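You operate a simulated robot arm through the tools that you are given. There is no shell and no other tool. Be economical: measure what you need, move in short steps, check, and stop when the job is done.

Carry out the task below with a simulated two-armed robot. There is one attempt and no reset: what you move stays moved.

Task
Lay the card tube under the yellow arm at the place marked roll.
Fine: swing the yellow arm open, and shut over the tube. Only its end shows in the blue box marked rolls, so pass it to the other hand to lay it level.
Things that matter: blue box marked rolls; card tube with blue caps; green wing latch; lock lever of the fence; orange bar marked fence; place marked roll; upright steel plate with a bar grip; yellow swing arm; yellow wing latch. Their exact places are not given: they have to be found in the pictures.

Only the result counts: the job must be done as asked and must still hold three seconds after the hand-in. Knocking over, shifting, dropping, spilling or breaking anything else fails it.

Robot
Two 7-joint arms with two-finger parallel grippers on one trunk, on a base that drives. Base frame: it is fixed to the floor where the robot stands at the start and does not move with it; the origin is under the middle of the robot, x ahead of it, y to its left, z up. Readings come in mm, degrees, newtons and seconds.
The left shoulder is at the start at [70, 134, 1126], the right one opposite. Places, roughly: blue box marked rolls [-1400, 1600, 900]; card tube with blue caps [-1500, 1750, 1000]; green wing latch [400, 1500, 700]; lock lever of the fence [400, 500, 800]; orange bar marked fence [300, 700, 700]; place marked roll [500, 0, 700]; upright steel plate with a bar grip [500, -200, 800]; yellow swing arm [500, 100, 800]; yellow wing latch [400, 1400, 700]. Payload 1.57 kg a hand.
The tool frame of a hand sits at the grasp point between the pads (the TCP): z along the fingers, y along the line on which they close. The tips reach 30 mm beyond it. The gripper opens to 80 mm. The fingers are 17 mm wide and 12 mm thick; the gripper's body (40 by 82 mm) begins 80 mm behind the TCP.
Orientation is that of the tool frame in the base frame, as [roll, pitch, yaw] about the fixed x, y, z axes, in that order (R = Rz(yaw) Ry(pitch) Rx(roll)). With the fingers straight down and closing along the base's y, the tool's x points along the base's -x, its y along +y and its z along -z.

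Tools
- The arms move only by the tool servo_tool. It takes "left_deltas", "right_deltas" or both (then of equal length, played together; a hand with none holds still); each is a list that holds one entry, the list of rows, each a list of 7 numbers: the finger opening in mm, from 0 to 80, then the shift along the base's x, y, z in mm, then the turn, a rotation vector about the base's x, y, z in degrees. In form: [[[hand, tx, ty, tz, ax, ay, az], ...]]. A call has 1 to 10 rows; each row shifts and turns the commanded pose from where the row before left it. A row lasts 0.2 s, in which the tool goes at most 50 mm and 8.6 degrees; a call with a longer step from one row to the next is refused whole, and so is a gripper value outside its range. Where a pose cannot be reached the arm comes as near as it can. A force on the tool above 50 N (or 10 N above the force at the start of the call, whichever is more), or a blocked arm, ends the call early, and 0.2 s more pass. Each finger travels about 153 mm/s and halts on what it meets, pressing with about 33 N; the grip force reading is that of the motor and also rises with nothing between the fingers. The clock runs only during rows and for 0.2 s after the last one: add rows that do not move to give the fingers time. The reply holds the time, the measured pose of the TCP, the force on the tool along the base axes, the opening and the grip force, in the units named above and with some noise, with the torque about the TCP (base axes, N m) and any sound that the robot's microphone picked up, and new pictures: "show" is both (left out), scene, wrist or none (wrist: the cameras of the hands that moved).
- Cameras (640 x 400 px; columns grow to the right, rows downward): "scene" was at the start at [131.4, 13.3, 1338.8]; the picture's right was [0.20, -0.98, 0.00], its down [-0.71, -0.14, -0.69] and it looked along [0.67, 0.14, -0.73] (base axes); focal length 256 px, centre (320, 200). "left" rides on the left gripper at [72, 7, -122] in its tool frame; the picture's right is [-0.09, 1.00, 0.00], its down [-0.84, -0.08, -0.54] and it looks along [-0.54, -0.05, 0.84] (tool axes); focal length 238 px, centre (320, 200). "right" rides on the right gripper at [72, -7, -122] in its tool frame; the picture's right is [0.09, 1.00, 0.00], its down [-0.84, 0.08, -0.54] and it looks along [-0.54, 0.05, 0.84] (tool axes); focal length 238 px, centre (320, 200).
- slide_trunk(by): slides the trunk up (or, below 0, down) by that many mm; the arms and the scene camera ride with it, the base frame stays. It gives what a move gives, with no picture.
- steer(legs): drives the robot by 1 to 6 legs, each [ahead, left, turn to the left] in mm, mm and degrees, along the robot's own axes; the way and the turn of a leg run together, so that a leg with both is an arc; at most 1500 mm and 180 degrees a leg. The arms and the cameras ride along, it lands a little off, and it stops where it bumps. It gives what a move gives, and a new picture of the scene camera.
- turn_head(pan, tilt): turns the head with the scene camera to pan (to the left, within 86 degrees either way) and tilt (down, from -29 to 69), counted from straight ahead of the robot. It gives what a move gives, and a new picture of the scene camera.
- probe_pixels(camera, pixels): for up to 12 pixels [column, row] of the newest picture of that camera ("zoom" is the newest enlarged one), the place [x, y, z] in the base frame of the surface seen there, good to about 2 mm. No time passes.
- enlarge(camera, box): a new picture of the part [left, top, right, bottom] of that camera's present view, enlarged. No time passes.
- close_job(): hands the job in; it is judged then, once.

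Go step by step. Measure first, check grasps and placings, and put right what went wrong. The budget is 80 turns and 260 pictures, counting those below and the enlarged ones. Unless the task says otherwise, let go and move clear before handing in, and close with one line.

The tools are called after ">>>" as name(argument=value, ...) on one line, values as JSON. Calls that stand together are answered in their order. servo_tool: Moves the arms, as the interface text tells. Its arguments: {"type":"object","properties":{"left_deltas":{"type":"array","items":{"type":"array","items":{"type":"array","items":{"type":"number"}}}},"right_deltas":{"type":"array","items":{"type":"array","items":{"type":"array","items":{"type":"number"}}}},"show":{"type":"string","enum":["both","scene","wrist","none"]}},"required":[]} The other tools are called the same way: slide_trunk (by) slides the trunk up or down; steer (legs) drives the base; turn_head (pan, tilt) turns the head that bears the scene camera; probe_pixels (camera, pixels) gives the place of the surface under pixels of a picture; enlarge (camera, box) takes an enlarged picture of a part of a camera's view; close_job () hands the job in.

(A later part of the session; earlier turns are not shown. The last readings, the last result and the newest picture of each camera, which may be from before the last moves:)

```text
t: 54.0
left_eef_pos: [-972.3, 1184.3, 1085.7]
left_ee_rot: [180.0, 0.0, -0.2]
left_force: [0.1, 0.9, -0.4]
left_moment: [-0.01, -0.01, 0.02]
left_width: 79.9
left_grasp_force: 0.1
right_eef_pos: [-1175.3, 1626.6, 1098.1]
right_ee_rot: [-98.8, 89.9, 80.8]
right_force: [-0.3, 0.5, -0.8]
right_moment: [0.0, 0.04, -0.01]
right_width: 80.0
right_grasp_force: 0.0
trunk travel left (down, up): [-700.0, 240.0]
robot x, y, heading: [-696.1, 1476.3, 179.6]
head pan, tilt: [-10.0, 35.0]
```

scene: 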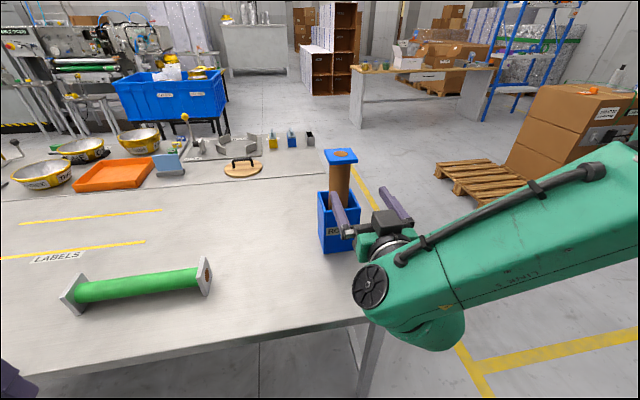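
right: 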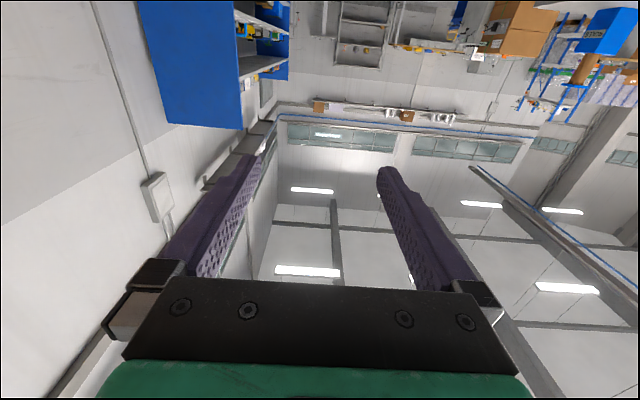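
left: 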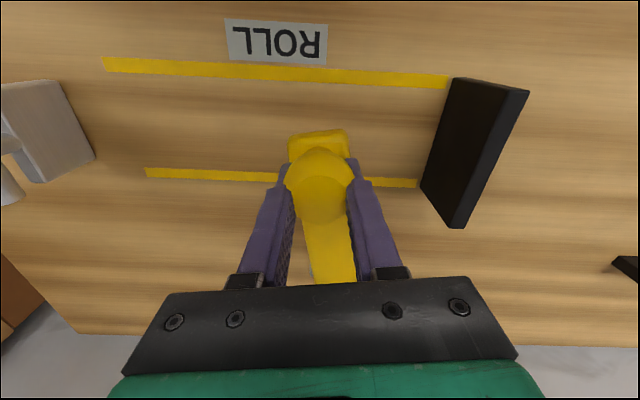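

The box and tube show at (340,200). I'll enlarge and measure the cap, tube and box precisely.

>>> enlarge(camera="scene", box=[300, 135, 420, 265])

>>> probe_pixels(camera="scene", pixels=[[325, 152], [345, 150], [355, 158], [332, 163], [340, 156], [332, 180], [340, 180], [347, 180], [320, 200], [340, 222], [320, 193], [330, 250]])

```text
3.08 times, centred on (360, 200) of scene
```

zoom: 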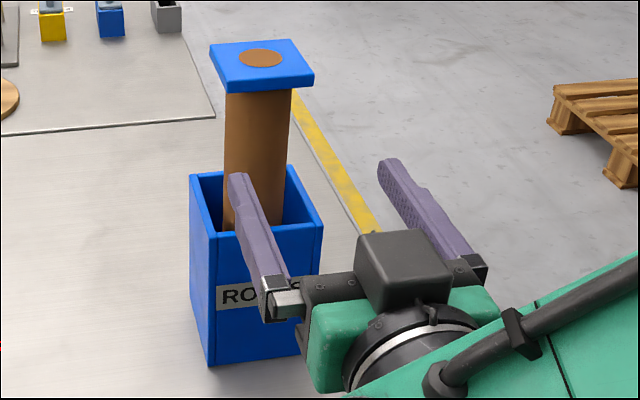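

```text
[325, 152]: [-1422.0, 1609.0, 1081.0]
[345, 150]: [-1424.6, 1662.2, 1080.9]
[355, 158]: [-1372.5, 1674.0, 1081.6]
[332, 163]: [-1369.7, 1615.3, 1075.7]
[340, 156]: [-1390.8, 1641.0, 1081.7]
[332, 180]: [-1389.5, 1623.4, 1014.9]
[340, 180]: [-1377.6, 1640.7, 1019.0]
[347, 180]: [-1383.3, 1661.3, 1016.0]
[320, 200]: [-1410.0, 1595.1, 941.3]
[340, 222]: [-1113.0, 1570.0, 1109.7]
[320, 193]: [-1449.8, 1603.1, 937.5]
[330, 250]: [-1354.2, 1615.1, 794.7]
```

Precise measure from the enlarged picture: cap corners, hole and tube flanks.

>>> probe_pixels(camera="zoom", pixels=[[213, 47], [290, 42], [310, 77], [222, 82], [261, 57], [229, 130], [257, 130], [286, 130], [257, 95], [192, 178], [212, 235], [318, 222]])

```text
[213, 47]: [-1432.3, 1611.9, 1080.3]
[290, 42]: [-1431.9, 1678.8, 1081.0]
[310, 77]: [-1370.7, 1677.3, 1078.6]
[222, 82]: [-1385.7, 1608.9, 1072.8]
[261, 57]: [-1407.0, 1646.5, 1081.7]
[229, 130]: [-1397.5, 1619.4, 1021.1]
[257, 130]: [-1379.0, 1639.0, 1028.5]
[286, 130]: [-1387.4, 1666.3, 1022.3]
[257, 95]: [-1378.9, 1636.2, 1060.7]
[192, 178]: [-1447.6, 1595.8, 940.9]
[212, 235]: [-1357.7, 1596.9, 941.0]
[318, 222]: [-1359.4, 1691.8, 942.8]
```

The cap is 70 mm square, centred at (-1403,1644), with its top at z 1081; the tube is ~50 mm thick and vertical. The box rim is at 941. I'll set the right hand to y 1643, z 1030, then drive ahead.

>>> servo_tool(right_deltas=[[[80, 0, 8, -34, 0, 0, 0], [80, 0, 8, -34, 0, 0, 0], [80, 0, 0, 0, 0, 0, 0]]], show="none")

>>> steer(legs=[[130, 0, 0]])

```text
t: 54.8
left_eef_pos: [-972.1, 1185.6, 1086.2]
left_ee_rot: [180.0, 0.1, -0.4]
left_force: [0.7, -0.5, 0.4]
left_moment: [-0.02, 0.02, 0.03]
left_width: 79.8
left_grasp_force: 0.1
right_eef_pos: [-1170.8, 1620.6, 1040.5]
right_ee_rot: [-139.7, 89.9, 39.7]
right_force: [-0.7, 0.5, 0.0]
right_moment: [-0.01, -0.05, 0.01]
right_width: 80.0
right_grasp_force: 0.1
right hand out of reach, approached as far as the arm can: row 1, 2
trunk travel left (down, up): [-700.0, 240.0]
robot x, y, heading: [-694.5, 1474.4, 179.9]
head pan, tilt: [-10.0, 35.0]
```

```text
t: 56.1
left_eef_pos: [-1101.2, 1184.7, 1086.6]
left_ee_rot: [-179.9, 0.1, -0.3]
left_force: [0.5, 0.2, -1.0]
left_moment: [-0.02, 0.04, 0.02]
left_width: 80.0
left_grasp_force: 0.1
right_eef_pos: [-1299.4, 1621.2, 1042.3]
right_ee_rot: [-99.8, 89.8, 79.4]
right_force: [0.2, -0.5, 0.4]
right_moment: [0.0, 0.01, -0.03]
right_width: 80.0
right_grasp_force: 0.0
trunk travel left (down, up): [-700.0, 240.0]
robot x, y, heading: [-823.8, 1474.8, 179.8]
head pan, tilt: [-10.0, 35.0]
```

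scene: 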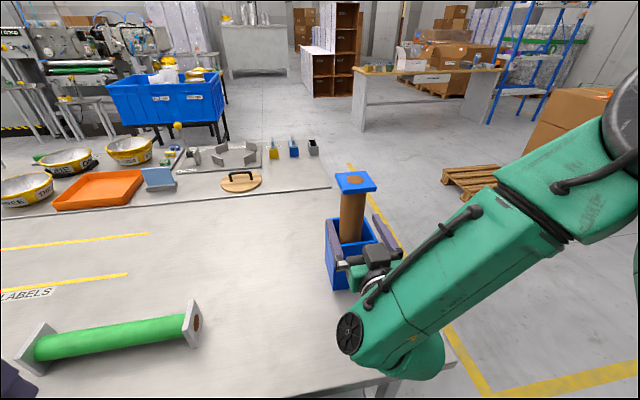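

The hand is at (-1299,1621,1042), 22 mm short in y. I'll shift the base sideways by 22 mm.

>>> steer(legs=[[0, -22, 0]])

>>> probe_pixels(camera="scene", pixels=[[341, 210], [352, 210], [363, 210], [356, 180]])

```text
t: 56.9
left_eef_pos: [-1101.5, 1203.9, 1084.1]
left_ee_rot: [-179.8, 0.0, -0.3]
left_force: [-0.1, -0.5, 0.6]
left_moment: [0.06, -0.02, -0.02]
left_width: 80.0
left_grasp_force: 0.1
right_eef_pos: [-1300.6, 1638.2, 1041.4]
right_ee_rot: [-107.7, 89.8, 71.7]
right_force: [-0.3, -0.4, 0.6]
right_moment: [-0.03, -0.01, -0.05]
right_width: 80.3
right_grasp_force: 0.0
trunk travel left (down, up): [-700.0, 240.0]
robot x, y, heading: [-823.6, 1498.3, 179.7]
head pan, tilt: [-10.0, 35.0]
```

scene: 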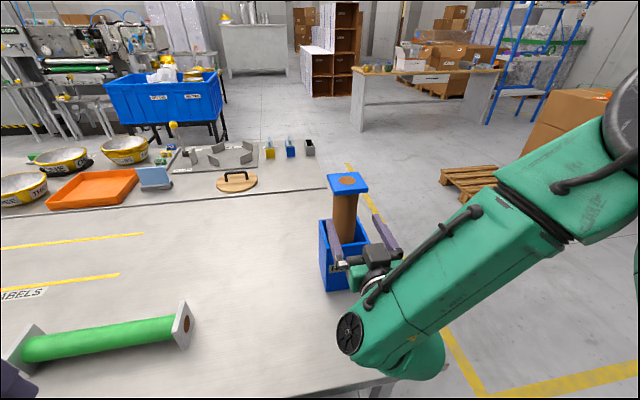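

```text
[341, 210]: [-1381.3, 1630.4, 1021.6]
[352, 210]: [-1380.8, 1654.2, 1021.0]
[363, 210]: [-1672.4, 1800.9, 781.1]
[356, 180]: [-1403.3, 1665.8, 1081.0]
```

Now y is 1638. I'll advance the hand 50 mm and check.

>>> servo_tool(right_deltas=[[[80, -25, 3, 0, 0, 0, 0], [80, -25, 2, 0, 0, 0, 0]]])

```text
t: 57.5
left_eef_pos: [-1101.8, 1206.1, 1085.8]
left_ee_rot: [-179.9, 0.0, -0.3]
left_force: [-0.3, 0.8, 0.4]
left_moment: [-0.01, 0.0, 0.0]
left_width: 80.2
left_grasp_force: 0.1
right_eef_pos: [-1348.7, 1633.7, 1046.4]
right_ee_rot: [-151.1, 89.6, 28.1]
right_force: [0.4, -0.5, 0.4]
right_moment: [0.0, 0.0, -0.04]
right_width: 80.2
right_grasp_force: 0.0
right hand out of reach, approached as far as the arm can: row 1, 2
trunk travel left (down, up): [-700.0, 240.0]
robot x, y, heading: [-824.0, 1493.7, 180.0]
head pan, tilt: [-10.0, 35.0]
```

scene: 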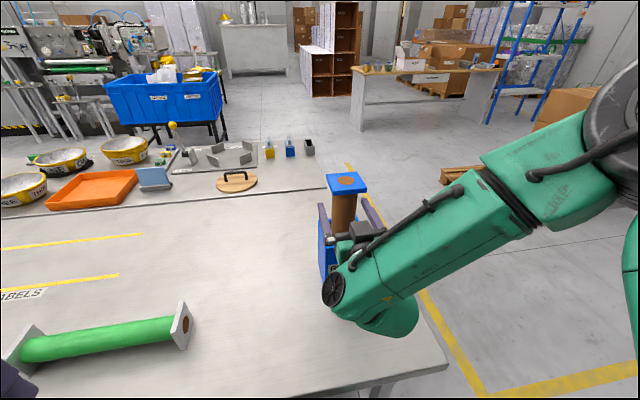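
right: 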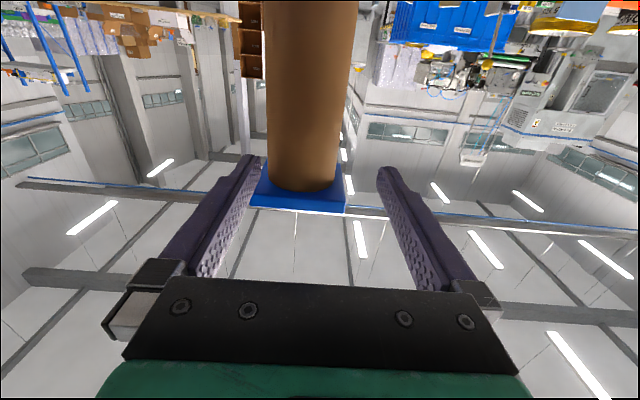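

From the wrist view the tube is ~9 mm off toward +y and the arm's reach limits fine moves. I'll use base and trunk: trunk down 18, base right 9, then ahead 54.

>>> slide_trunk(by=-18)

>>> steer(legs=[[0, -10, 0]])

>>> servo_tool(right_deltas=[[[80, 0, 0, 0, 0, 0, 0]]], show="wrist")

```text
t: 58.2
left_eef_pos: [-1101.7, 1207.5, 1067.9]
left_ee_rot: [-180.0, 0.0, -0.4]
left_force: [1.1, -0.4, -0.7]
left_moment: [0.0, 0.02, 0.0]
left_width: 80.3
left_grasp_force: 0.1
right_eef_pos: [-1348.0, 1633.2, 1029.8]
right_ee_rot: [-158.5, 89.8, 20.7]
right_force: [-0.9, -0.3, 1.0]
right_moment: [0.01, -0.02, 0.0]
right_width: 79.9
right_grasp_force: 0.2
trunk travel left (down, up): [-682.0, 258.0]
robot x, y, heading: [-825.4, 1495.5, 179.8]
head pan, tilt: [-10.0, 35.0]
```

```text
t: 58.9
left_eef_pos: [-1102.0, 1215.3, 1068.0]
left_ee_rot: [-179.9, 0.0, -0.3]
left_force: [-0.3, 0.1, 0.5]
left_moment: [0.01, -0.03, -0.02]
left_width: 80.3
left_grasp_force: 0.1
right_eef_pos: [-1348.4, 1642.9, 1029.1]
right_ee_rot: [-135.5, 89.7, 43.8]
right_force: [0.6, -0.1, 0.3]
right_moment: [-0.02, -0.04, -0.01]
right_width: 80.0
right_grasp_force: 0.1
trunk travel left (down, up): [-682.0, 258.0]
robot x, y, heading: [-828.1, 1507.4, 179.6]
head pan, tilt: [-10.0, 35.0]
```

scene: 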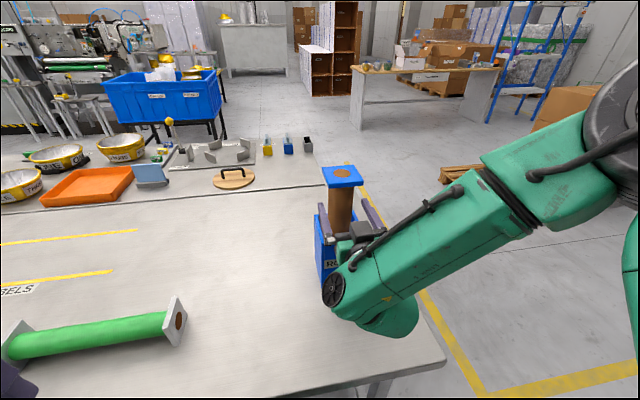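

```text
t: 59.3
left_eef_pos: [-1101.3, 1216.0, 1067.5]
left_ee_rot: [-179.9, 0.1, -0.2]
left_force: [-0.9, 0.6, -0.5]
left_moment: [-0.02, 0.0, -0.01]
left_width: 79.9
left_grasp_force: 0.0
right_eef_pos: [-1347.7, 1643.7, 1029.0]
right_ee_rot: [-156.6, 89.7, 22.7]
right_force: [0.0, -0.5, 1.0]
right_moment: [-0.01, -0.01, 0.01]
right_width: 80.2
right_grasp_force: 0.0
trunk travel left (down, up): [-682.0, 258.0]
robot x, y, heading: [-827.8, 1505.1, 179.6]
head pan, tilt: [-10.0, 35.0]
```

right: 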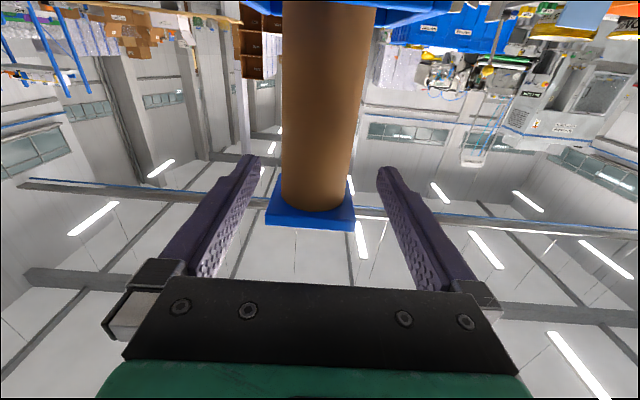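

The tube is centred between the fingers (318 in the picture). Drive ahead 55.

>>> steer(legs=[[55, 0, 0]])

>>> servo_tool(right_deltas=[[[80, 0, 0, 0, 0, 0, 0]]], show="wrist")

```text
t: 60.2
left_eef_pos: [-1154.2, 1216.6, 1068.6]
left_ee_rot: [179.9, 0.2, -0.2]
left_force: [0.6, -0.4, 0.1]
left_moment: [-0.03, 0.02, 0.0]
left_width: 80.0
left_grasp_force: 0.1
right_eef_pos: [-1400.7, 1644.4, 1030.0]
right_ee_rot: [-135.2, 89.9, 44.1]
right_force: [0.0, -0.3, -0.1]
right_moment: [0.0, 0.04, 0.0]
right_width: 79.7
right_grasp_force: 0.1
trunk travel left (down, up): [-682.0, 258.0]
robot x, y, heading: [-881.2, 1506.6, 180.1]
head pan, tilt: [-10.0, 35.0]
```

scene: 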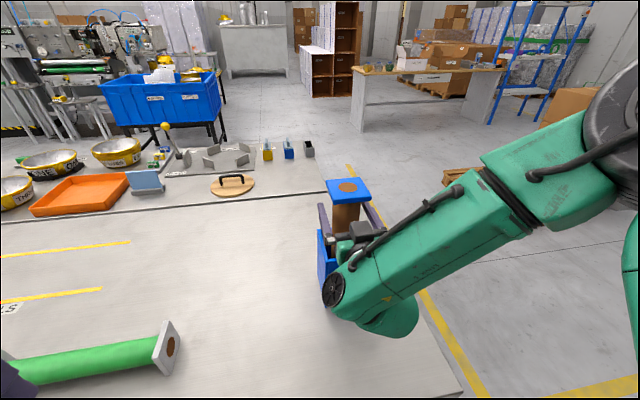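

```text
t: 60.6
left_eef_pos: [-1155.1, 1216.7, 1067.5]
left_ee_rot: [-180.0, 0.2, -0.2]
left_force: [0.2, -0.5, 0.5]
left_moment: [0.0, 0.05, 0.03]
left_width: 79.9
left_grasp_force: 0.1
right_eef_pos: [-1401.5, 1643.5, 1029.4]
right_ee_rot: [-138.3, 89.9, 40.8]
right_force: [0.1, -0.2, 0.7]
right_moment: [-0.01, -0.04, 0.04]
right_width: 80.0
right_grasp_force: 0.0
trunk travel left (down, up): [-682.0, 258.0]
robot x, y, heading: [-879.3, 1506.3, 179.7]
head pan, tilt: [-10.0, 35.0]
```

right: 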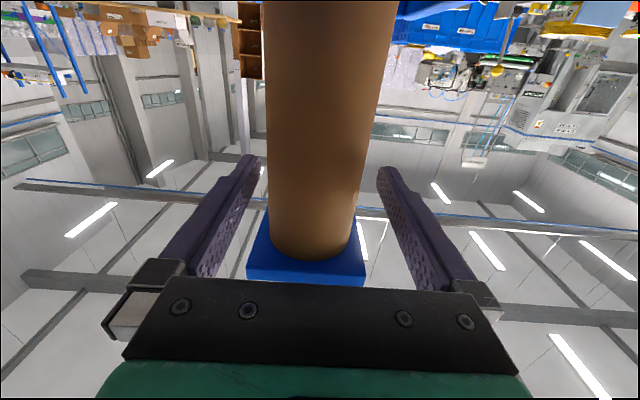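

The TCP is at (-1401,1644,1029), on the tube's axis. Close the fingers.

>>> servo_tool(right_deltas=[[[50, 0, 0, 0, 0, 0, 0], [0, 0, 0, 0, 0, 0, 0], [0, 0, 0, 0, 0, 0, 0], [0, 0, 0, 0, 0, 0, 0]]], show="wrist")

```text
t: 61.6
left_eef_pos: [-1156.0, 1217.5, 1067.0]
left_ee_rot: [180.0, 0.1, -0.1]
left_force: [-0.7, 0.1, -0.1]
left_moment: [-0.01, 0.03, 0.0]
left_width: 80.2
left_grasp_force: 0.0
right_eef_pos: [-1402.6, 1643.8, 1030.0]
right_ee_rot: [-133.4, 90.0, 45.9]
right_force: [0.2, 2.7, 6.1]
right_moment: [0.38, 0.37, -0.12]
right_width: 55.0
right_grasp_force: 32.8
trunk travel left (down, up): [-682.0, 258.0]
robot x, y, heading: [-880.7, 1506.9, 179.8]
head pan, tilt: [-10.0, 35.0]
```

right: 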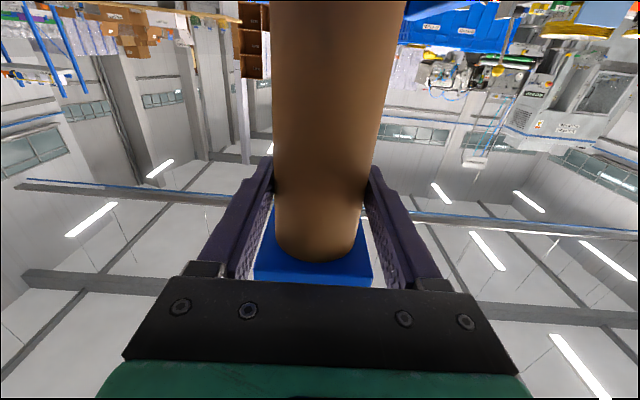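

Held at a width of 55. I'll lift with the trunk, first 40 mm as a check.

>>> slide_trunk(by=40)

>>> servo_tool(right_deltas=[[[0, 0, 0, 0, 0, 0, 0]]], show="scene")

```text
t: 62.5
left_eef_pos: [-1157.4, 1217.2, 1107.1]
left_ee_rot: [-180.0, 0.0, -0.2]
left_force: [0.5, 0.6, -0.2]
left_moment: [-0.04, -0.01, 0.01]
left_width: 80.2
left_grasp_force: 0.1
right_eef_pos: [-1403.9, 1643.9, 1068.1]
right_ee_rot: [-163.3, 89.7, 15.9]
right_force: [0.4, 0.2, -2.3]
right_moment: [0.0, 0.0, -0.01]
right_width: 54.9
right_grasp_force: 33.1
trunk travel left (down, up): [-722.0, 218.0]
robot x, y, heading: [-879.1, 1508.1, 180.0]
head pan, tilt: [-10.0, 35.0]
```

```text
t: 62.9
left_eef_pos: [-1156.4, 1218.6, 1108.1]
left_ee_rot: [180.0, 0.0, -0.2]
left_force: [0.2, 0.5, -0.7]
left_moment: [0.01, 0.01, 0.02]
left_width: 79.8
left_grasp_force: 0.1
right_eef_pos: [-1403.4, 1644.4, 1068.9]
right_ee_rot: [-161.6, 89.7, 17.8]
right_force: [0.3, -0.4, -1.7]
right_moment: [0.01, -0.01, 0.05]
right_width: 54.8
right_grasp_force: 33.1
trunk travel left (down, up): [-722.0, 218.0]
robot x, y, heading: [-879.7, 1503.3, 179.5]
head pan, tilt: [-10.0, 35.0]
```

scene: 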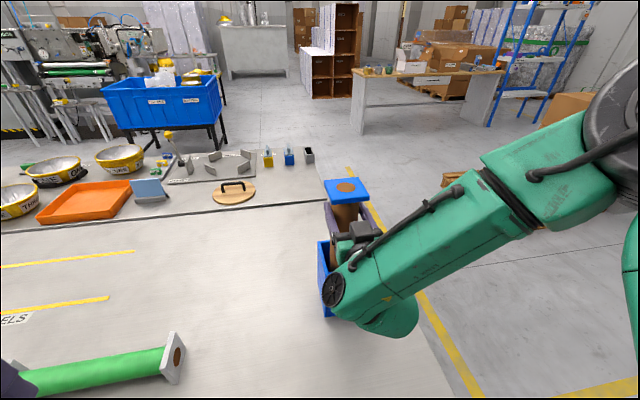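

It lifts cleanly, and the box stays. I'll lift another 150 and look.

>>> slide_trunk(by=160)

>>> turn_head(pan=-12, tilt=45)

```text
t: 64.7
left_eef_pos: [-1157.8, 1217.4, 1267.3]
left_ee_rot: [-179.9, 0.0, -0.2]
left_force: [0.2, -0.1, 0.7]
left_moment: [-0.01, 0.01, 0.02]
left_width: 79.7
left_grasp_force: 0.0
right_eef_pos: [-1402.9, 1644.5, 1229.3]
right_ee_rot: [-161.8, 89.9, 17.5]
right_force: [0.5, 0.5, -1.4]
right_moment: [-0.03, 0.02, -0.01]
right_width: 55.1
right_grasp_force: 32.8
trunk travel left (down, up): [-882.0, 58.0]
robot x, y, heading: [-877.6, 1503.9, 179.6]
head pan, tilt: [-10.0, 35.0]
```

```text
t: 65.4
left_eef_pos: [-1157.1, 1218.2, 1268.1]
left_ee_rot: [180.0, 0.1, -0.2]
left_force: [-0.5, 0.2, -0.1]
left_moment: [-0.01, 0.02, 0.0]
left_width: 80.0
left_grasp_force: 0.0
right_eef_pos: [-1403.0, 1644.4, 1229.2]
right_ee_rot: [-161.7, 89.7, 17.5]
right_force: [0.3, 0.3, -3.4]
right_moment: [0.01, -0.03, -0.01]
right_width: 54.7
right_grasp_force: 32.5
trunk travel left (down, up): [-882.0, 58.0]
robot x, y, heading: [-882.6, 1506.4, 179.8]
head pan, tilt: [-12.0, 45.0]
```

scene: 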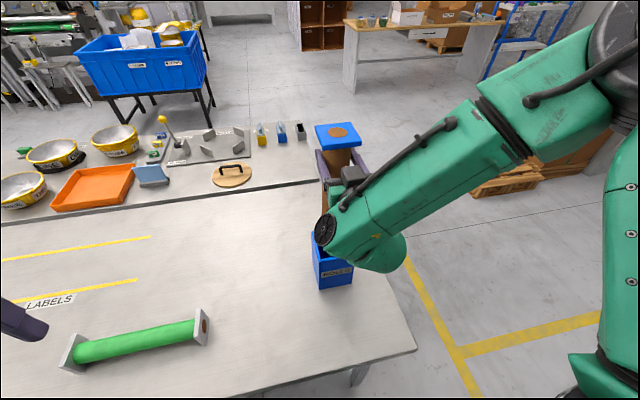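

Tube bottom is now at about z 987, above the rim at 941. I'll back straight away from the table.

>>> steer(legs=[[-480, 0, 0]])

>>> enlarge(camera="scene", box=[280, 80, 460, 300])

```text
t: 68.3
left_eef_pos: [-680.5, 1216.0, 1267.9]
left_ee_rot: [-179.9, -0.1, -0.4]
left_force: [-0.9, -0.1, 0.6]
left_moment: [-0.01, 0.0, 0.01]
left_width: 79.7
left_grasp_force: 0.0
right_eef_pos: [-925.3, 1643.2, 1227.4]
right_ee_rot: [-167.0, 89.6, 12.2]
right_force: [0.8, 0.6, -2.3]
right_moment: [0.01, -0.01, 0.0]
right_width: 54.9
right_grasp_force: 33.0
trunk travel left (down, up): [-882.0, 58.0]
robot x, y, heading: [-401.7, 1502.6, 179.8]
head pan, tilt: [-12.0, 45.0]
```

scene: 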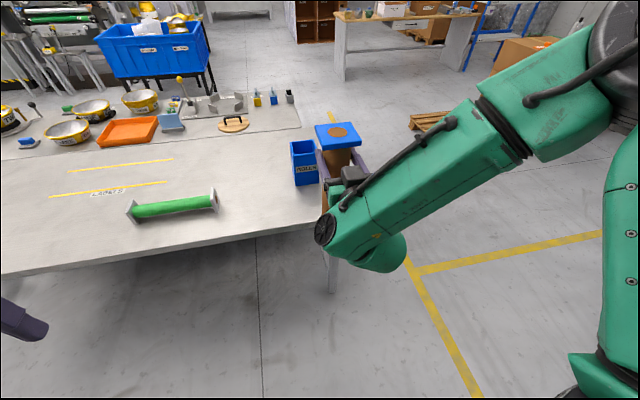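

```text
1.82 times, centred on (370, 190) of scene
```

zoom: 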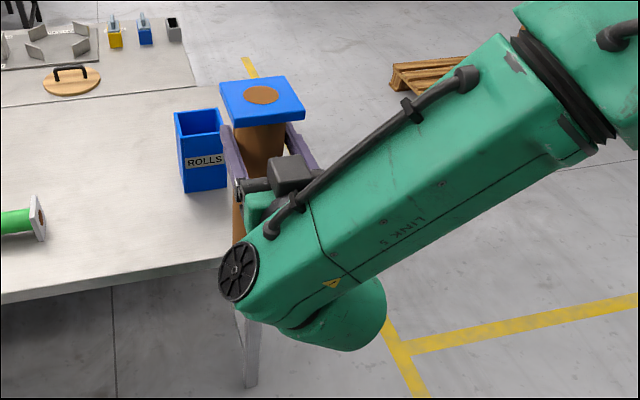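

The tube is out and the box stands. Now I'll roll the right hand 90° so the tube goes level, its long end toward the left hand.

>>> servo_tool(right_deltas=[[[0, 0, 0, 0, -8, 0, 0], [0, 0, 0, 0, -8, 0, 0], [0, 0, 0, 0, -8, 0, 0], [0, 0, 0, 0, -8, 0, 0], [0, 0, 0, 0, -8, 0, 0]]], show="none")

>>> servo_tool(right_deltas=[[[0, 0, 0, 0, -8, 0, 0], [0, 0, 0, 0, -8, 0, 0], [0, 0, 0, 0, -8, 0, 0], [0, 0, 0, 0, -8, 0, 0], [0, 0, 0, 0, -8, 0, 0], [0, 0, 0, 0, -8, 0, 0], [0, 0, 0, 0, -2, 0, 0]]])

```text
t: 69.5
left_eef_pos: [-679.2, 1215.6, 1267.0]
left_ee_rot: [-180.0, -0.1, -0.4]
left_force: [-0.4, -0.4, 0.3]
left_moment: [-0.02, 0.0, -0.02]
left_width: 80.0
left_grasp_force: 0.0
right_eef_pos: [-924.3, 1642.6, 1228.6]
right_ee_rot: [91.2, 49.8, -89.6]
right_force: [-0.1, 0.1, -1.8]
right_moment: [0.09, -0.03, 0.01]
right_width: 54.7
right_grasp_force: 32.9
trunk travel left (down, up): [-882.0, 58.0]
robot x, y, heading: [-398.7, 1505.7, 179.3]
head pan, tilt: [-12.0, 45.0]
```

```text
t: 71.1
left_eef_pos: [-678.7, 1215.7, 1267.9]
left_ee_rot: [-180.0, 0.0, -0.3]
left_force: [0.0, 0.5, 0.5]
left_moment: [0.03, 0.0, -0.01]
left_width: 79.9
left_grasp_force: 0.0
right_eef_pos: [-924.8, 1641.1, 1229.0]
right_ee_rot: [91.1, -0.2, -90.0]
right_force: [-0.5, 0.5, -2.1]
right_moment: [0.25, 0.03, 0.0]
right_width: 60.7
right_grasp_force: 33.0
trunk travel left (down, up): [-882.0, 58.0]
robot x, y, heading: [-405.9, 1505.2, 179.5]
head pan, tilt: [-12.0, 45.0]
```

scene: 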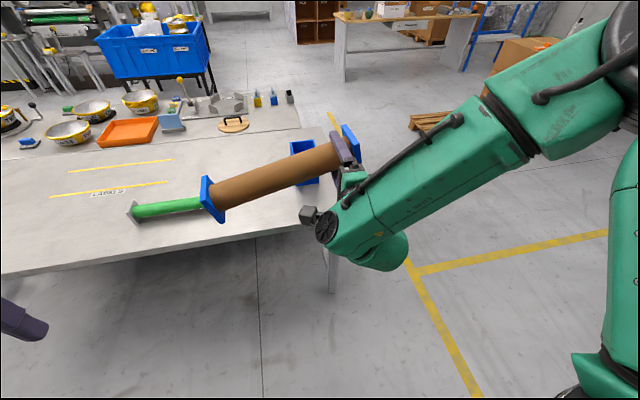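
right: 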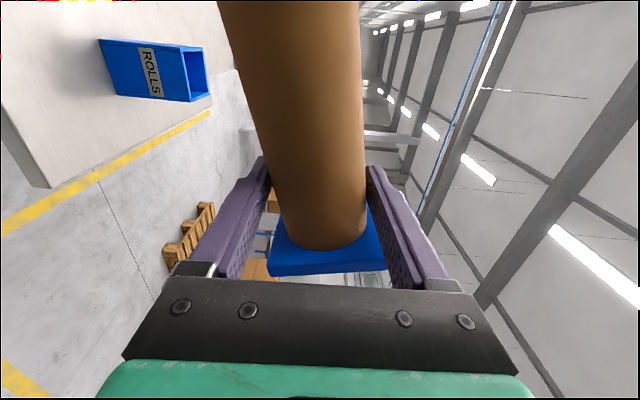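

The tube has gone nearly level but sagged in the pads (width 61). I'll measure its two ends.

>>> probe_pixels(camera="scene", pixels=[[225, 184], [223, 195], [270, 172], [320, 155], [325, 160], [208, 178], [218, 218], [205, 200], [345, 128]])

>>> enlarge(camera="scene", box=[180, 110, 390, 240])

```text
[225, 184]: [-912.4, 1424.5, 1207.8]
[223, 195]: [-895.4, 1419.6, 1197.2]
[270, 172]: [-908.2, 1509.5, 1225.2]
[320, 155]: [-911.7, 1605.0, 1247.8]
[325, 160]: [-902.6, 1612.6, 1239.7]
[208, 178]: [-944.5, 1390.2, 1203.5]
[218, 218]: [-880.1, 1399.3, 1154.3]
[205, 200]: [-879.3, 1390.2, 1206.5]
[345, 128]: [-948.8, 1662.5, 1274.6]
```

```text
3.05 times, centred on (285, 175) of scene
```

zoom: 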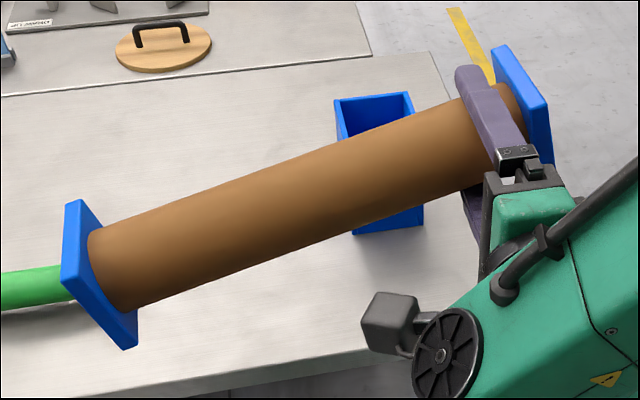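

The tube slopes 12.5° (y 1424→1605, z 1208→1248). I'll roll 12.5° more to level it, and move the right hand left and down so the left hand can reach from above.

>>> servo_tool(right_deltas=[[[0, 0, -20, 0, -6.5, 0, 0], [0, 0, -30, 0, -6, 0, 0], [0, 0, -30, -20, 0, 0, 0], [0, 0, -25, -30, 0, 0, 0], [0, 0, 0, -40, 0, 0, 0], [0, 0, 0, 0, 0, 0, 0]]], show="scene")

>>> slide_trunk(by=50)

```text
t: 72.5
left_eef_pos: [-679.3, 1216.2, 1267.6]
left_ee_rot: [179.9, 0.1, -0.3]
left_force: [0.6, 0.1, -0.6]
left_moment: [0.0, 0.0, 0.02]
left_width: 80.0
left_grasp_force: 0.0
right_eef_pos: [-924.0, 1538.5, 1137.9]
right_ee_rot: [90.8, -12.5, -89.9]
right_force: [-0.1, -0.2, -1.1]
right_moment: [0.19, -0.01, 0.03]
right_width: 60.3
right_grasp_force: 32.2
trunk travel left (down, up): [-882.0, 58.0]
robot x, y, heading: [-402.4, 1504.7, 179.3]
head pan, tilt: [-12.0, 45.0]
```

scene: 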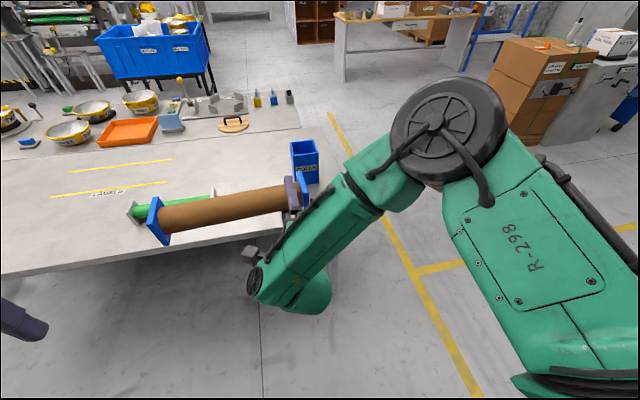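

```text
t: 73.4
left_eef_pos: [-679.0, 1215.4, 1317.5]
left_ee_rot: [-180.0, 0.1, -0.4]
left_force: [0.5, 0.0, -0.5]
left_moment: [-0.01, 0.0, 0.02]
left_width: 79.9
left_grasp_force: 0.1
right_eef_pos: [-923.1, 1537.0, 1186.8]
right_ee_rot: [91.0, -12.4, -89.8]
right_force: [0.2, -0.1, -1.9]
right_moment: [0.2, 0.02, -0.02]
right_width: 60.0
right_grasp_force: 32.9
trunk travel left (down, up): [-932.0, 8.0]
robot x, y, heading: [-402.1, 1506.5, 179.7]
head pan, tilt: [-12.0, 45.0]
```

All reachable. I'll go further: 150 down, 60 left and 40 back toward the robot.

>>> servo_tool(right_deltas=[[[0, 0, -15, -35, 0, 0, 0], [0, 0, -15, -35, 0, 0, 0], [0, 10, -15, -40, 0, 0, 0], [0, 15, -15, -40, 0, 0, 0], [0, 15, 0, 0, 0, 0, 0], [0, 0, 0, 0, 0, 0, 0]]], show="scene")

```text
t: 74.8
left_eef_pos: [-679.2, 1215.5, 1317.1]
left_ee_rot: [179.9, 0.1, -0.4]
left_force: [0.4, 0.0, 0.0]
left_moment: [-0.03, 0.0, -0.01]
left_width: 80.0
left_grasp_force: 0.2
right_eef_pos: [-881.4, 1472.1, 1047.0]
right_ee_rot: [90.8, -12.5, -89.8]
right_force: [-0.6, 0.4, -2.1]
right_moment: [0.17, 0.01, -0.01]
right_width: 59.6
right_grasp_force: 32.7
right hand out of reach, approached as far as the arm can: row 4
trunk travel left (down, up): [-932.0, 8.0]
robot x, y, heading: [-401.8, 1506.3, 179.9]
head pan, tilt: [-12.0, 45.0]
```

scene: 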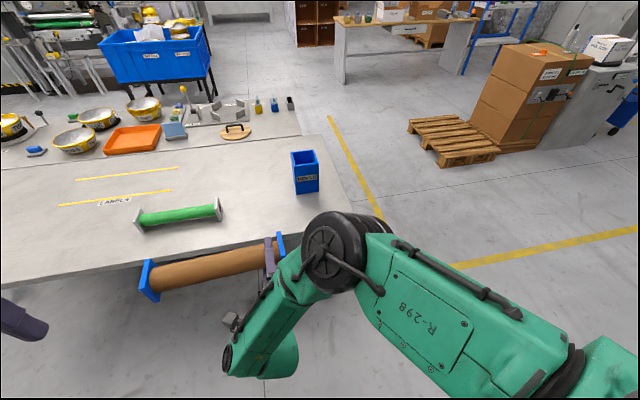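

The tube is now in front of the left hand's zone. I'll measure its axis.

>>> probe_pixels(camera="scene", pixels=[[170, 272], [200, 262], [200, 270], [200, 278], [240, 250], [240, 258], [240, 266], [170, 280], [146, 262], [152, 300], [142, 275]])

>>> enlarge(camera="scene", box=[120, 220, 300, 330])

```text
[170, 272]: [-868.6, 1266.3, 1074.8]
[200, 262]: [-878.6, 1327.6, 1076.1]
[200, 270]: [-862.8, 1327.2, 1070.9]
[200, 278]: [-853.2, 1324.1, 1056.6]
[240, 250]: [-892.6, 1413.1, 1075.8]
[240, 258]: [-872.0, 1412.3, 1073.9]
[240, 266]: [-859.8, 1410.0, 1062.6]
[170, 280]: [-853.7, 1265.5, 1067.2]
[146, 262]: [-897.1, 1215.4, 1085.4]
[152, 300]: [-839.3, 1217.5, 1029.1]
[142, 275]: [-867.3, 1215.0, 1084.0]
```

```text
3.56 times, centred on (210, 275) of scene
```

zoom: 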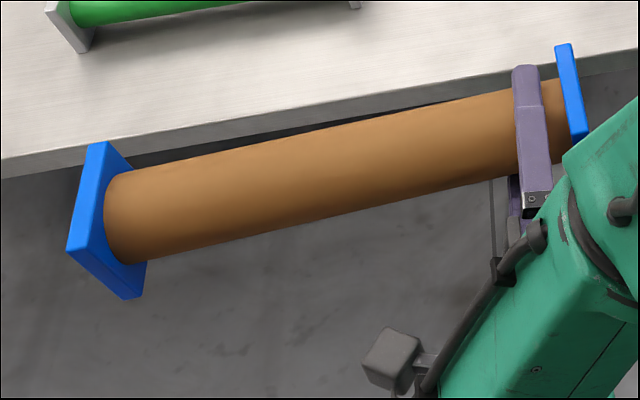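

The tube is level: top z 1076 along its length, axis at about x -880, z 1049, centre y≈1355. Before moving the left hand in I'll check where the right arm's parts are.

>>> probe_pixels(camera="scene", pixels=[[232, 322], [250, 345], [275, 330], [300, 290], [315, 240], [330, 270], [270, 365], [420, 280], [500, 350]])

>>> servo_tool(left_deltas=[[[80, -5, 5, 0, 0, 0, -8.5], [80, -5, 5, 0, 0, 0, -8.5], [80, -5, 5, 0, 0, 0, -8.5], [80, -5, 5, 0, 0, 0, -8.5], [80, -5, 5, 0, 0, 0, -8.5], [80, -5, 5, 0, 0, 0, -8.5], [80, -5, 5, 0, 0, 0, -8.5], [80, -5, 5, 0, 0, 0, -8.5], [80, -5, 5, 0, 0, 0, -8.5], [80, -5, 5, 0, 0, 0, -8.5]]], show="none")

```text
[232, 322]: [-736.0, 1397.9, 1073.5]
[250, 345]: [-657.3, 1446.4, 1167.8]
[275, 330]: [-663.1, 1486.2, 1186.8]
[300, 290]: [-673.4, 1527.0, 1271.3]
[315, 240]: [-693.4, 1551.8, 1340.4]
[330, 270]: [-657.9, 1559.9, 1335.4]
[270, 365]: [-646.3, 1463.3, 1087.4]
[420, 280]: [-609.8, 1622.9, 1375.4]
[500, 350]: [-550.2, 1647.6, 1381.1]
```

```text
t: 77.0
left_eef_pos: [-727.9, 1266.6, 1318.2]
left_ee_rot: [180.0, 0.1, -85.5]
left_force: [0.3, 0.6, 0.0]
left_moment: [-0.02, 0.01, -0.03]
left_width: 80.0
left_grasp_force: 0.0
right_eef_pos: [-882.1, 1472.7, 1047.5]
right_ee_rot: [90.8, -12.4, -89.8]
right_force: [-1.3, -0.9, -2.1]
right_moment: [0.19, -0.02, -0.04]
right_width: 59.4
right_grasp_force: 33.2
trunk travel left (down, up): [-932.0, 8.0]
robot x, y, heading: [-400.4, 1503.2, 179.7]
head pan, tilt: [-12.0, 45.0]
```

The right arm stays at y ≥ 1400 there, so I'll grip at y≈1325. The left hand moves above the tube.

>>> servo_tool(left_deltas=[[[80, -30, 10, -20, 0, 0, -4.2], [80, -30, 12, -25, 0, 0, 0], [80, -30, 12, -25, 0, 0, 0], [80, -30, 12, -25, 0, 0, 0], [80, -33, 12, -25, 0, 0, 0], [80, 0, 0, -30, 0, 0, 0], [80, 0, 0, 0, 0, 0, 0]]])

```text
t: 78.6
left_eef_pos: [-880.6, 1323.4, 1167.3]
left_ee_rot: [179.9, 0.1, -89.7]
left_force: [0.3, 0.0, 0.1]
left_moment: [0.0, 0.0, 0.0]
left_width: 80.0
left_grasp_force: 0.0
right_eef_pos: [-880.9, 1471.7, 1047.6]
right_ee_rot: [90.9, -12.4, -89.8]
right_force: [0.8, 0.7, -2.3]
right_moment: [0.19, -0.03, 0.03]
right_width: 59.4
right_grasp_force: 32.7
trunk travel left (down, up): [-932.0, 8.0]
robot x, y, heading: [-398.2, 1506.5, 179.4]
head pan, tilt: [-12.0, 45.0]
```

scene: 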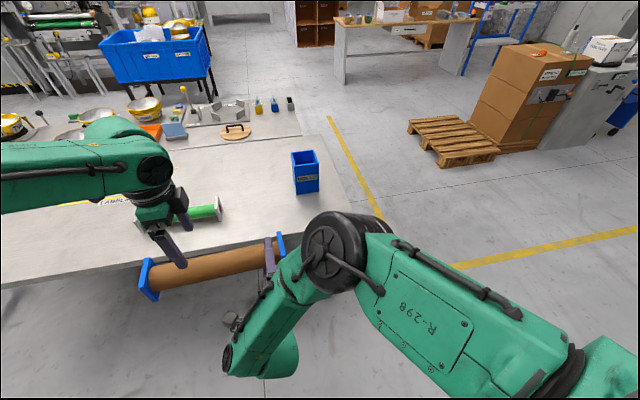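
left: 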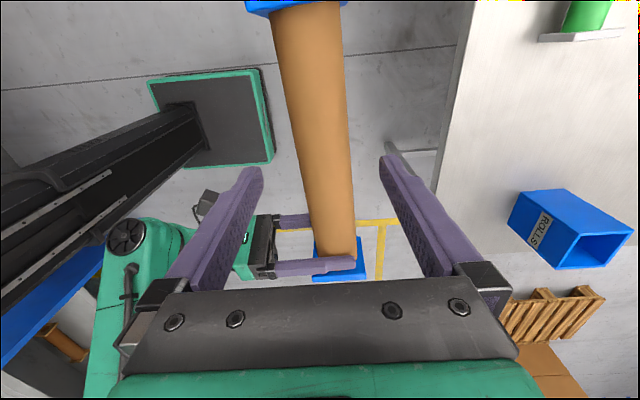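

The tube lies centred between the left fingers. Lower 108 mm to z 1059, then check.

>>> servo_tool(left_deltas=[[[80, 0, 0, -40, 0, 0, 0], [80, 0, 0, -40, 0, 0, 0], [80, 0, 0, -28, 0, 0, 0], [80, 0, 0, 0, 0, 0, 0]]])

```text
t: 79.6
left_eef_pos: [-881.7, 1323.4, 1058.8]
left_ee_rot: [-179.9, 0.1, -89.6]
left_force: [-0.1, 0.0, 0.3]
left_moment: [-0.01, 0.0, 0.0]
left_width: 79.9
left_grasp_force: 0.1
right_eef_pos: [-881.5, 1472.6, 1048.7]
right_ee_rot: [90.9, -12.4, -89.9]
right_force: [0.2, 0.4, -2.1]
right_moment: [0.21, 0.02, 0.01]
right_width: 59.1
right_grasp_force: 32.9
trunk travel left (down, up): [-932.0, 8.0]
robot x, y, heading: [-400.9, 1502.7, 179.4]
head pan, tilt: [-12.0, 45.0]
```

scene: 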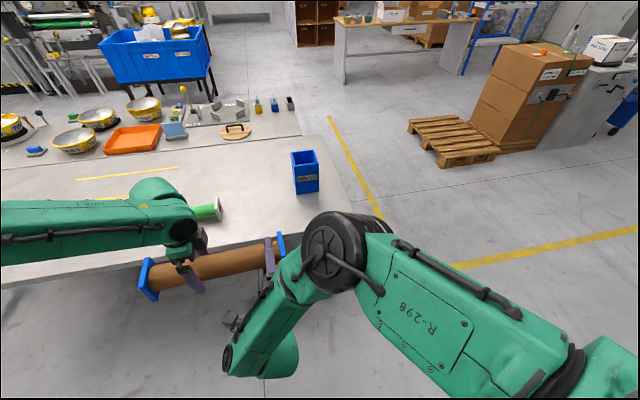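
left: 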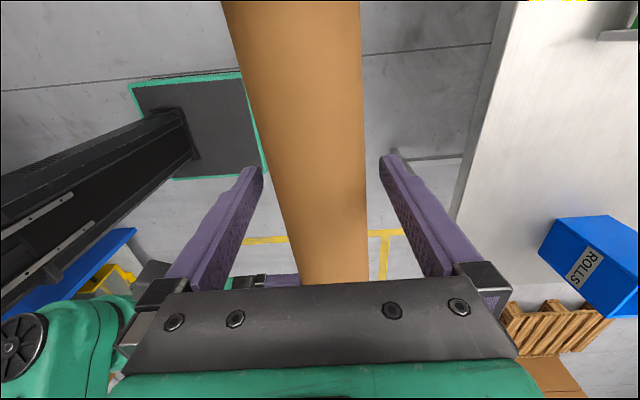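

The fingers straddle the tube. Close the left hand.

>>> servo_tool(left_deltas=[[[60, 0, 0, 0, 0, 0, 0], [0, 0, 0, 0, 0, 0, 0], [0, 0, 0, 0, 0, 0, 0], [0, 0, 0, 0, 0, 0, 0]]], show="wrist")

```text
t: 80.6
left_eef_pos: [-882.5, 1322.4, 1058.5]
left_ee_rot: [-180.0, 0.1, -89.6]
left_force: [-2.8, 1.1, 0.0]
left_moment: [-0.44, 0.12, 0.51]
left_width: 53.1
left_grasp_force: 32.8
right_eef_pos: [-879.9, 1471.6, 1047.3]
right_ee_rot: [91.0, -12.5, -89.9]
right_force: [2.0, -0.6, -1.1]
right_moment: [0.55, -0.09, -0.22]
right_width: 59.2
right_grasp_force: 32.4
trunk travel left (down, up): [-932.0, 8.0]
robot x, y, heading: [-400.2, 1506.1, 179.5]
head pan, tilt: [-12.0, 45.0]
```

left: 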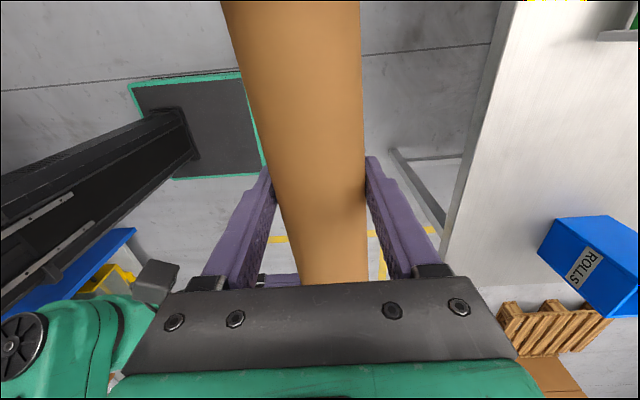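

Held by both hands now. The right hand opens and retreats straight back.

>>> servo_tool(right_deltas=[[[80, 0, 0, 0, 0, 0, 0], [80, 0, 0, 0, 0, 0, 0], [80, 15, 0, 0, 0, 0, 0], [80, 20, 0, 0, 0, 0, 0], [80, 20, 0, 0, 0, 0, 0]]])

```text
t: 81.8
left_eef_pos: [-881.5, 1323.6, 1058.5]
left_ee_rot: [-180.0, 0.0, -89.6]
left_force: [1.2, 0.5, -0.8]
left_moment: [-0.07, 0.0, 0.0]
left_width: 53.3
left_grasp_force: 33.2
right_eef_pos: [-826.4, 1472.8, 1051.9]
right_ee_rot: [91.2, -12.4, -90.0]
right_force: [0.1, 0.2, 0.2]
right_moment: [0.02, 0.0, -0.02]
right_width: 80.1
right_grasp_force: 0.1
right hand out of reach, approached as far as the arm can: row 5
trunk travel left (down, up): [-932.0, 8.0]
robot x, y, heading: [-400.0, 1505.4, 179.5]
head pan, tilt: [-12.0, 45.0]
```

scene: 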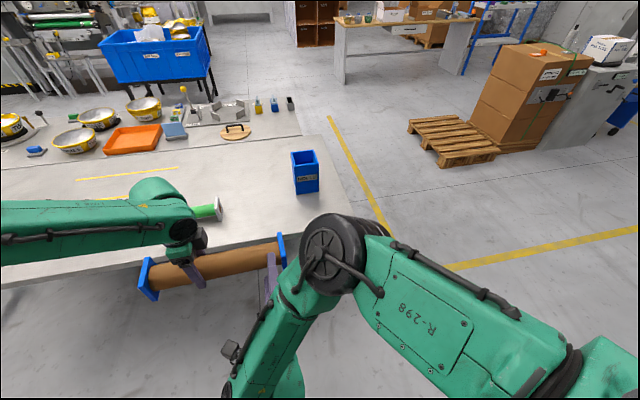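
right: 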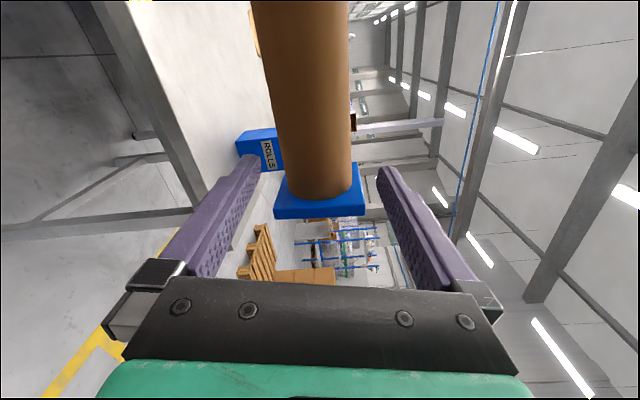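

The right fingertips have nearly cleared the tube. The left hand moves the tube 40 mm forward; then the right goes aside.

>>> servo_tool(left_deltas=[[[0, -15, 0, 0, 0, 0, 0], [0, -15, 0, 0, 0, 0, 0], [0, -15, 0, 0, 0, 0, 0], [0, 0, 0, 0, 0, 0, 0]]], show="scene")

```text
t: 82.8
left_eef_pos: [-909.8, 1313.2, 1071.3]
left_ee_rot: [180.0, 0.0, -89.5]
left_force: [0.8, 0.2, -2.2]
left_moment: [-0.08, 0.01, 0.01]
left_width: 53.0
left_grasp_force: 33.7
left hand out of reach, approached as far as the arm can: row 2, 3
right_eef_pos: [-826.5, 1475.2, 1051.0]
right_ee_rot: [91.1, -12.4, -90.0]
right_force: [-0.4, 0.4, -0.5]
right_moment: [-0.01, 0.01, 0.0]
right_width: 80.0
right_grasp_force: 0.1
trunk travel left (down, up): [-932.0, 8.0]
robot x, y, heading: [-399.8, 1505.9, 179.6]
head pan, tilt: [-12.0, 45.0]
```

scene: 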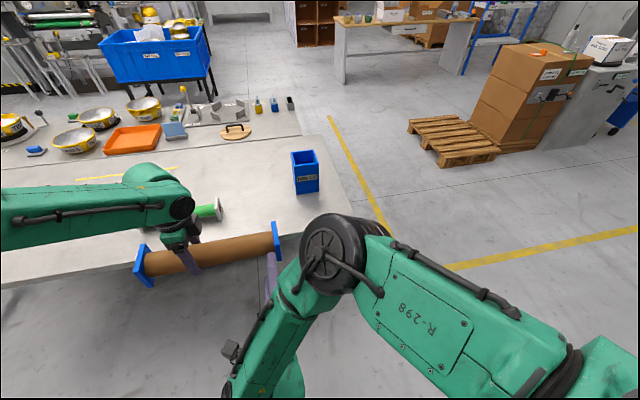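

The tube is clear of the right fingers (tips at x -856, cap front at about -875). I'll move the right hand aside and turn it to point down.

>>> servo_tool(right_deltas=[[[80, 0, 30, 0, 6.2, 0, 0], [80, 0, 40, 10, 6.2, 0, 0], [80, 0, 40, 20, 0, 0, 0], [80, 0, 30, 20, 0, 0, 0], [80, 10, 0, 10, 0, -8.5, 0], [80, 10, 0, 10, 0, -8.5, 0], [80, 10, 0, 10, 0, -8.5, 0], [80, 10, 0, 0, 0, -8.5, 0], [80, 10, 0, 0, 0, -8.5, 0], [80, 10, 0, 0, 0, -8.5, 0]]], show="none")

>>> servo_tool(right_deltas=[[[80, 10, 0, 0, 0, -8.5, 0], [80, 10, 0, 0, 0, -8.5, 0], [80, 10, 0, 0, 0, -8.5, 0], [80, 10, 0, 0, 0, -8.5, 0], [80, 0, 0, 0, 0, -5, 0]]], show="scene")

```text
t: 85.0
left_eef_pos: [-908.6, 1313.9, 1070.4]
left_ee_rot: [-179.9, 0.0, -89.6]
left_force: [0.2, 0.2, -1.8]
left_moment: [-0.11, 0.0, -0.01]
left_width: 52.8
left_grasp_force: 33.2
right_eef_pos: [-760.0, 1589.1, 1157.2]
right_ee_rot: [142.0, -0.3, -89.8]
right_force: [-0.4, -0.5, -0.8]
right_moment: [0.0, -0.02, 0.01]
right_width: 79.9
right_grasp_force: 0.2
right hand out of reach, approached as far as the arm can: row 2, 3, 4
trunk travel left (down, up): [-932.0, 8.0]
robot x, y, heading: [-401.2, 1506.8, 179.4]
head pan, tilt: [-12.0, 45.0]
```

```text
t: 86.2
left_eef_pos: [-908.3, 1313.6, 1071.9]
left_ee_rot: [-179.9, 0.1, -89.6]
left_force: [1.3, 0.0, -1.8]
left_moment: [-0.04, -0.01, 0.01]
left_width: 53.1
left_grasp_force: 33.1
right_eef_pos: [-721.4, 1589.9, 1156.6]
right_ee_rot: [-178.9, -0.3, -90.0]
right_force: [0.4, 0.2, -0.5]
right_moment: [-0.02, -0.03, 0.01]
right_width: 79.8
right_grasp_force: 0.1
trunk travel left (down, up): [-932.0, 8.0]
robot x, y, heading: [-397.2, 1503.3, 179.3]
head pan, tilt: [-12.0, 45.0]
```

scene: 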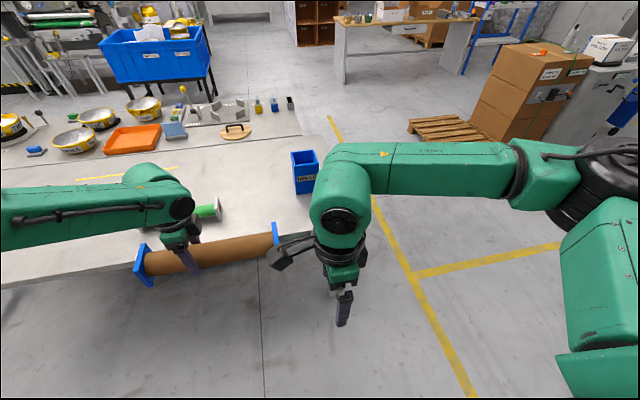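

Now the right hand is free and pointing down. I'll tuck the tube in and up, then strafe back along the known clear way and turn right toward the bench.

>>> servo_tool(left_deltas=[[[0, 20, 5, 15, 0, 0, 0], [0, 20, 5, 15, 0, 0, 0], [0, 20, 0, 15, 0, 0, 0], [0, 20, 0, 15, 0, 0, 0], [0, 0, 0, 0, 0, 0, 0]]], show="scene")

>>> steer(legs=[[0, 1470, 0], [50, 0, 0], [0, 0, -90], [0, 0, -89.5]])

```text
t: 87.4
left_eef_pos: [-829.3, 1323.7, 1131.1]
left_ee_rot: [-180.0, 0.0, -89.7]
left_force: [0.2, -0.2, -1.7]
left_moment: [-0.05, -0.01, 0.02]
left_width: 52.6
left_grasp_force: 33.3
right_eef_pos: [-720.7, 1588.4, 1156.1]
right_ee_rot: [-179.0, -0.2, -90.0]
right_force: [-0.1, -0.4, 1.0]
right_moment: [0.01, 0.02, -0.02]
right_width: 80.0
right_grasp_force: 0.1
trunk travel left (down, up): [-932.0, 8.0]
robot x, y, heading: [-398.7, 1506.2, 179.5]
head pan, tilt: [-12.0, 45.0]
```

scene: 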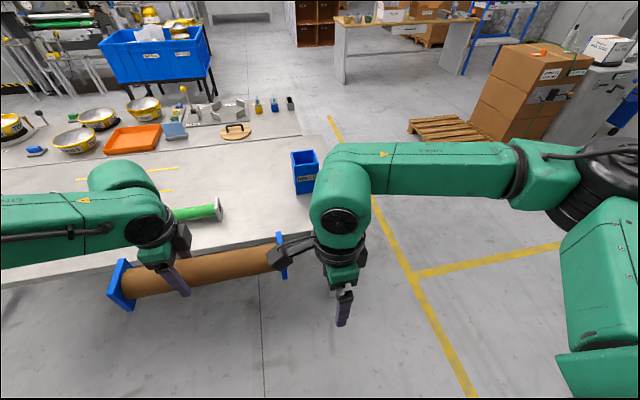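

```text
t: 102.8
left_eef_pos: [-32.5, 237.3, 1131.1]
left_ee_rot: [-179.9, 0.1, 91.4]
left_force: [-0.2, -0.3, -2.3]
left_moment: [0.06, 0.01, 0.02]
left_width: 52.6
left_grasp_force: 33.2
right_eef_pos: [-136.4, -30.8, 1156.4]
right_ee_rot: [-179.0, -0.2, 91.0]
right_force: [0.2, 0.2, -0.6]
right_moment: [0.01, 0.01, 0.01]
right_width: 80.3
right_grasp_force: 0.0
trunk travel left (down, up): [-932.0, 8.0]
robot x, y, heading: [-456.5, 44.9, 0.5]
head pan, tilt: [-12.0, 45.0]
```

scene: 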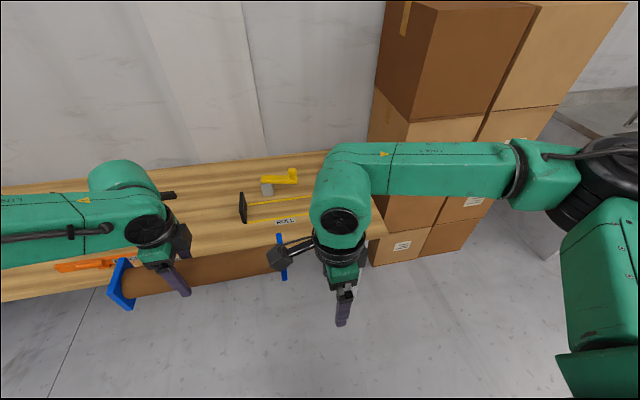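

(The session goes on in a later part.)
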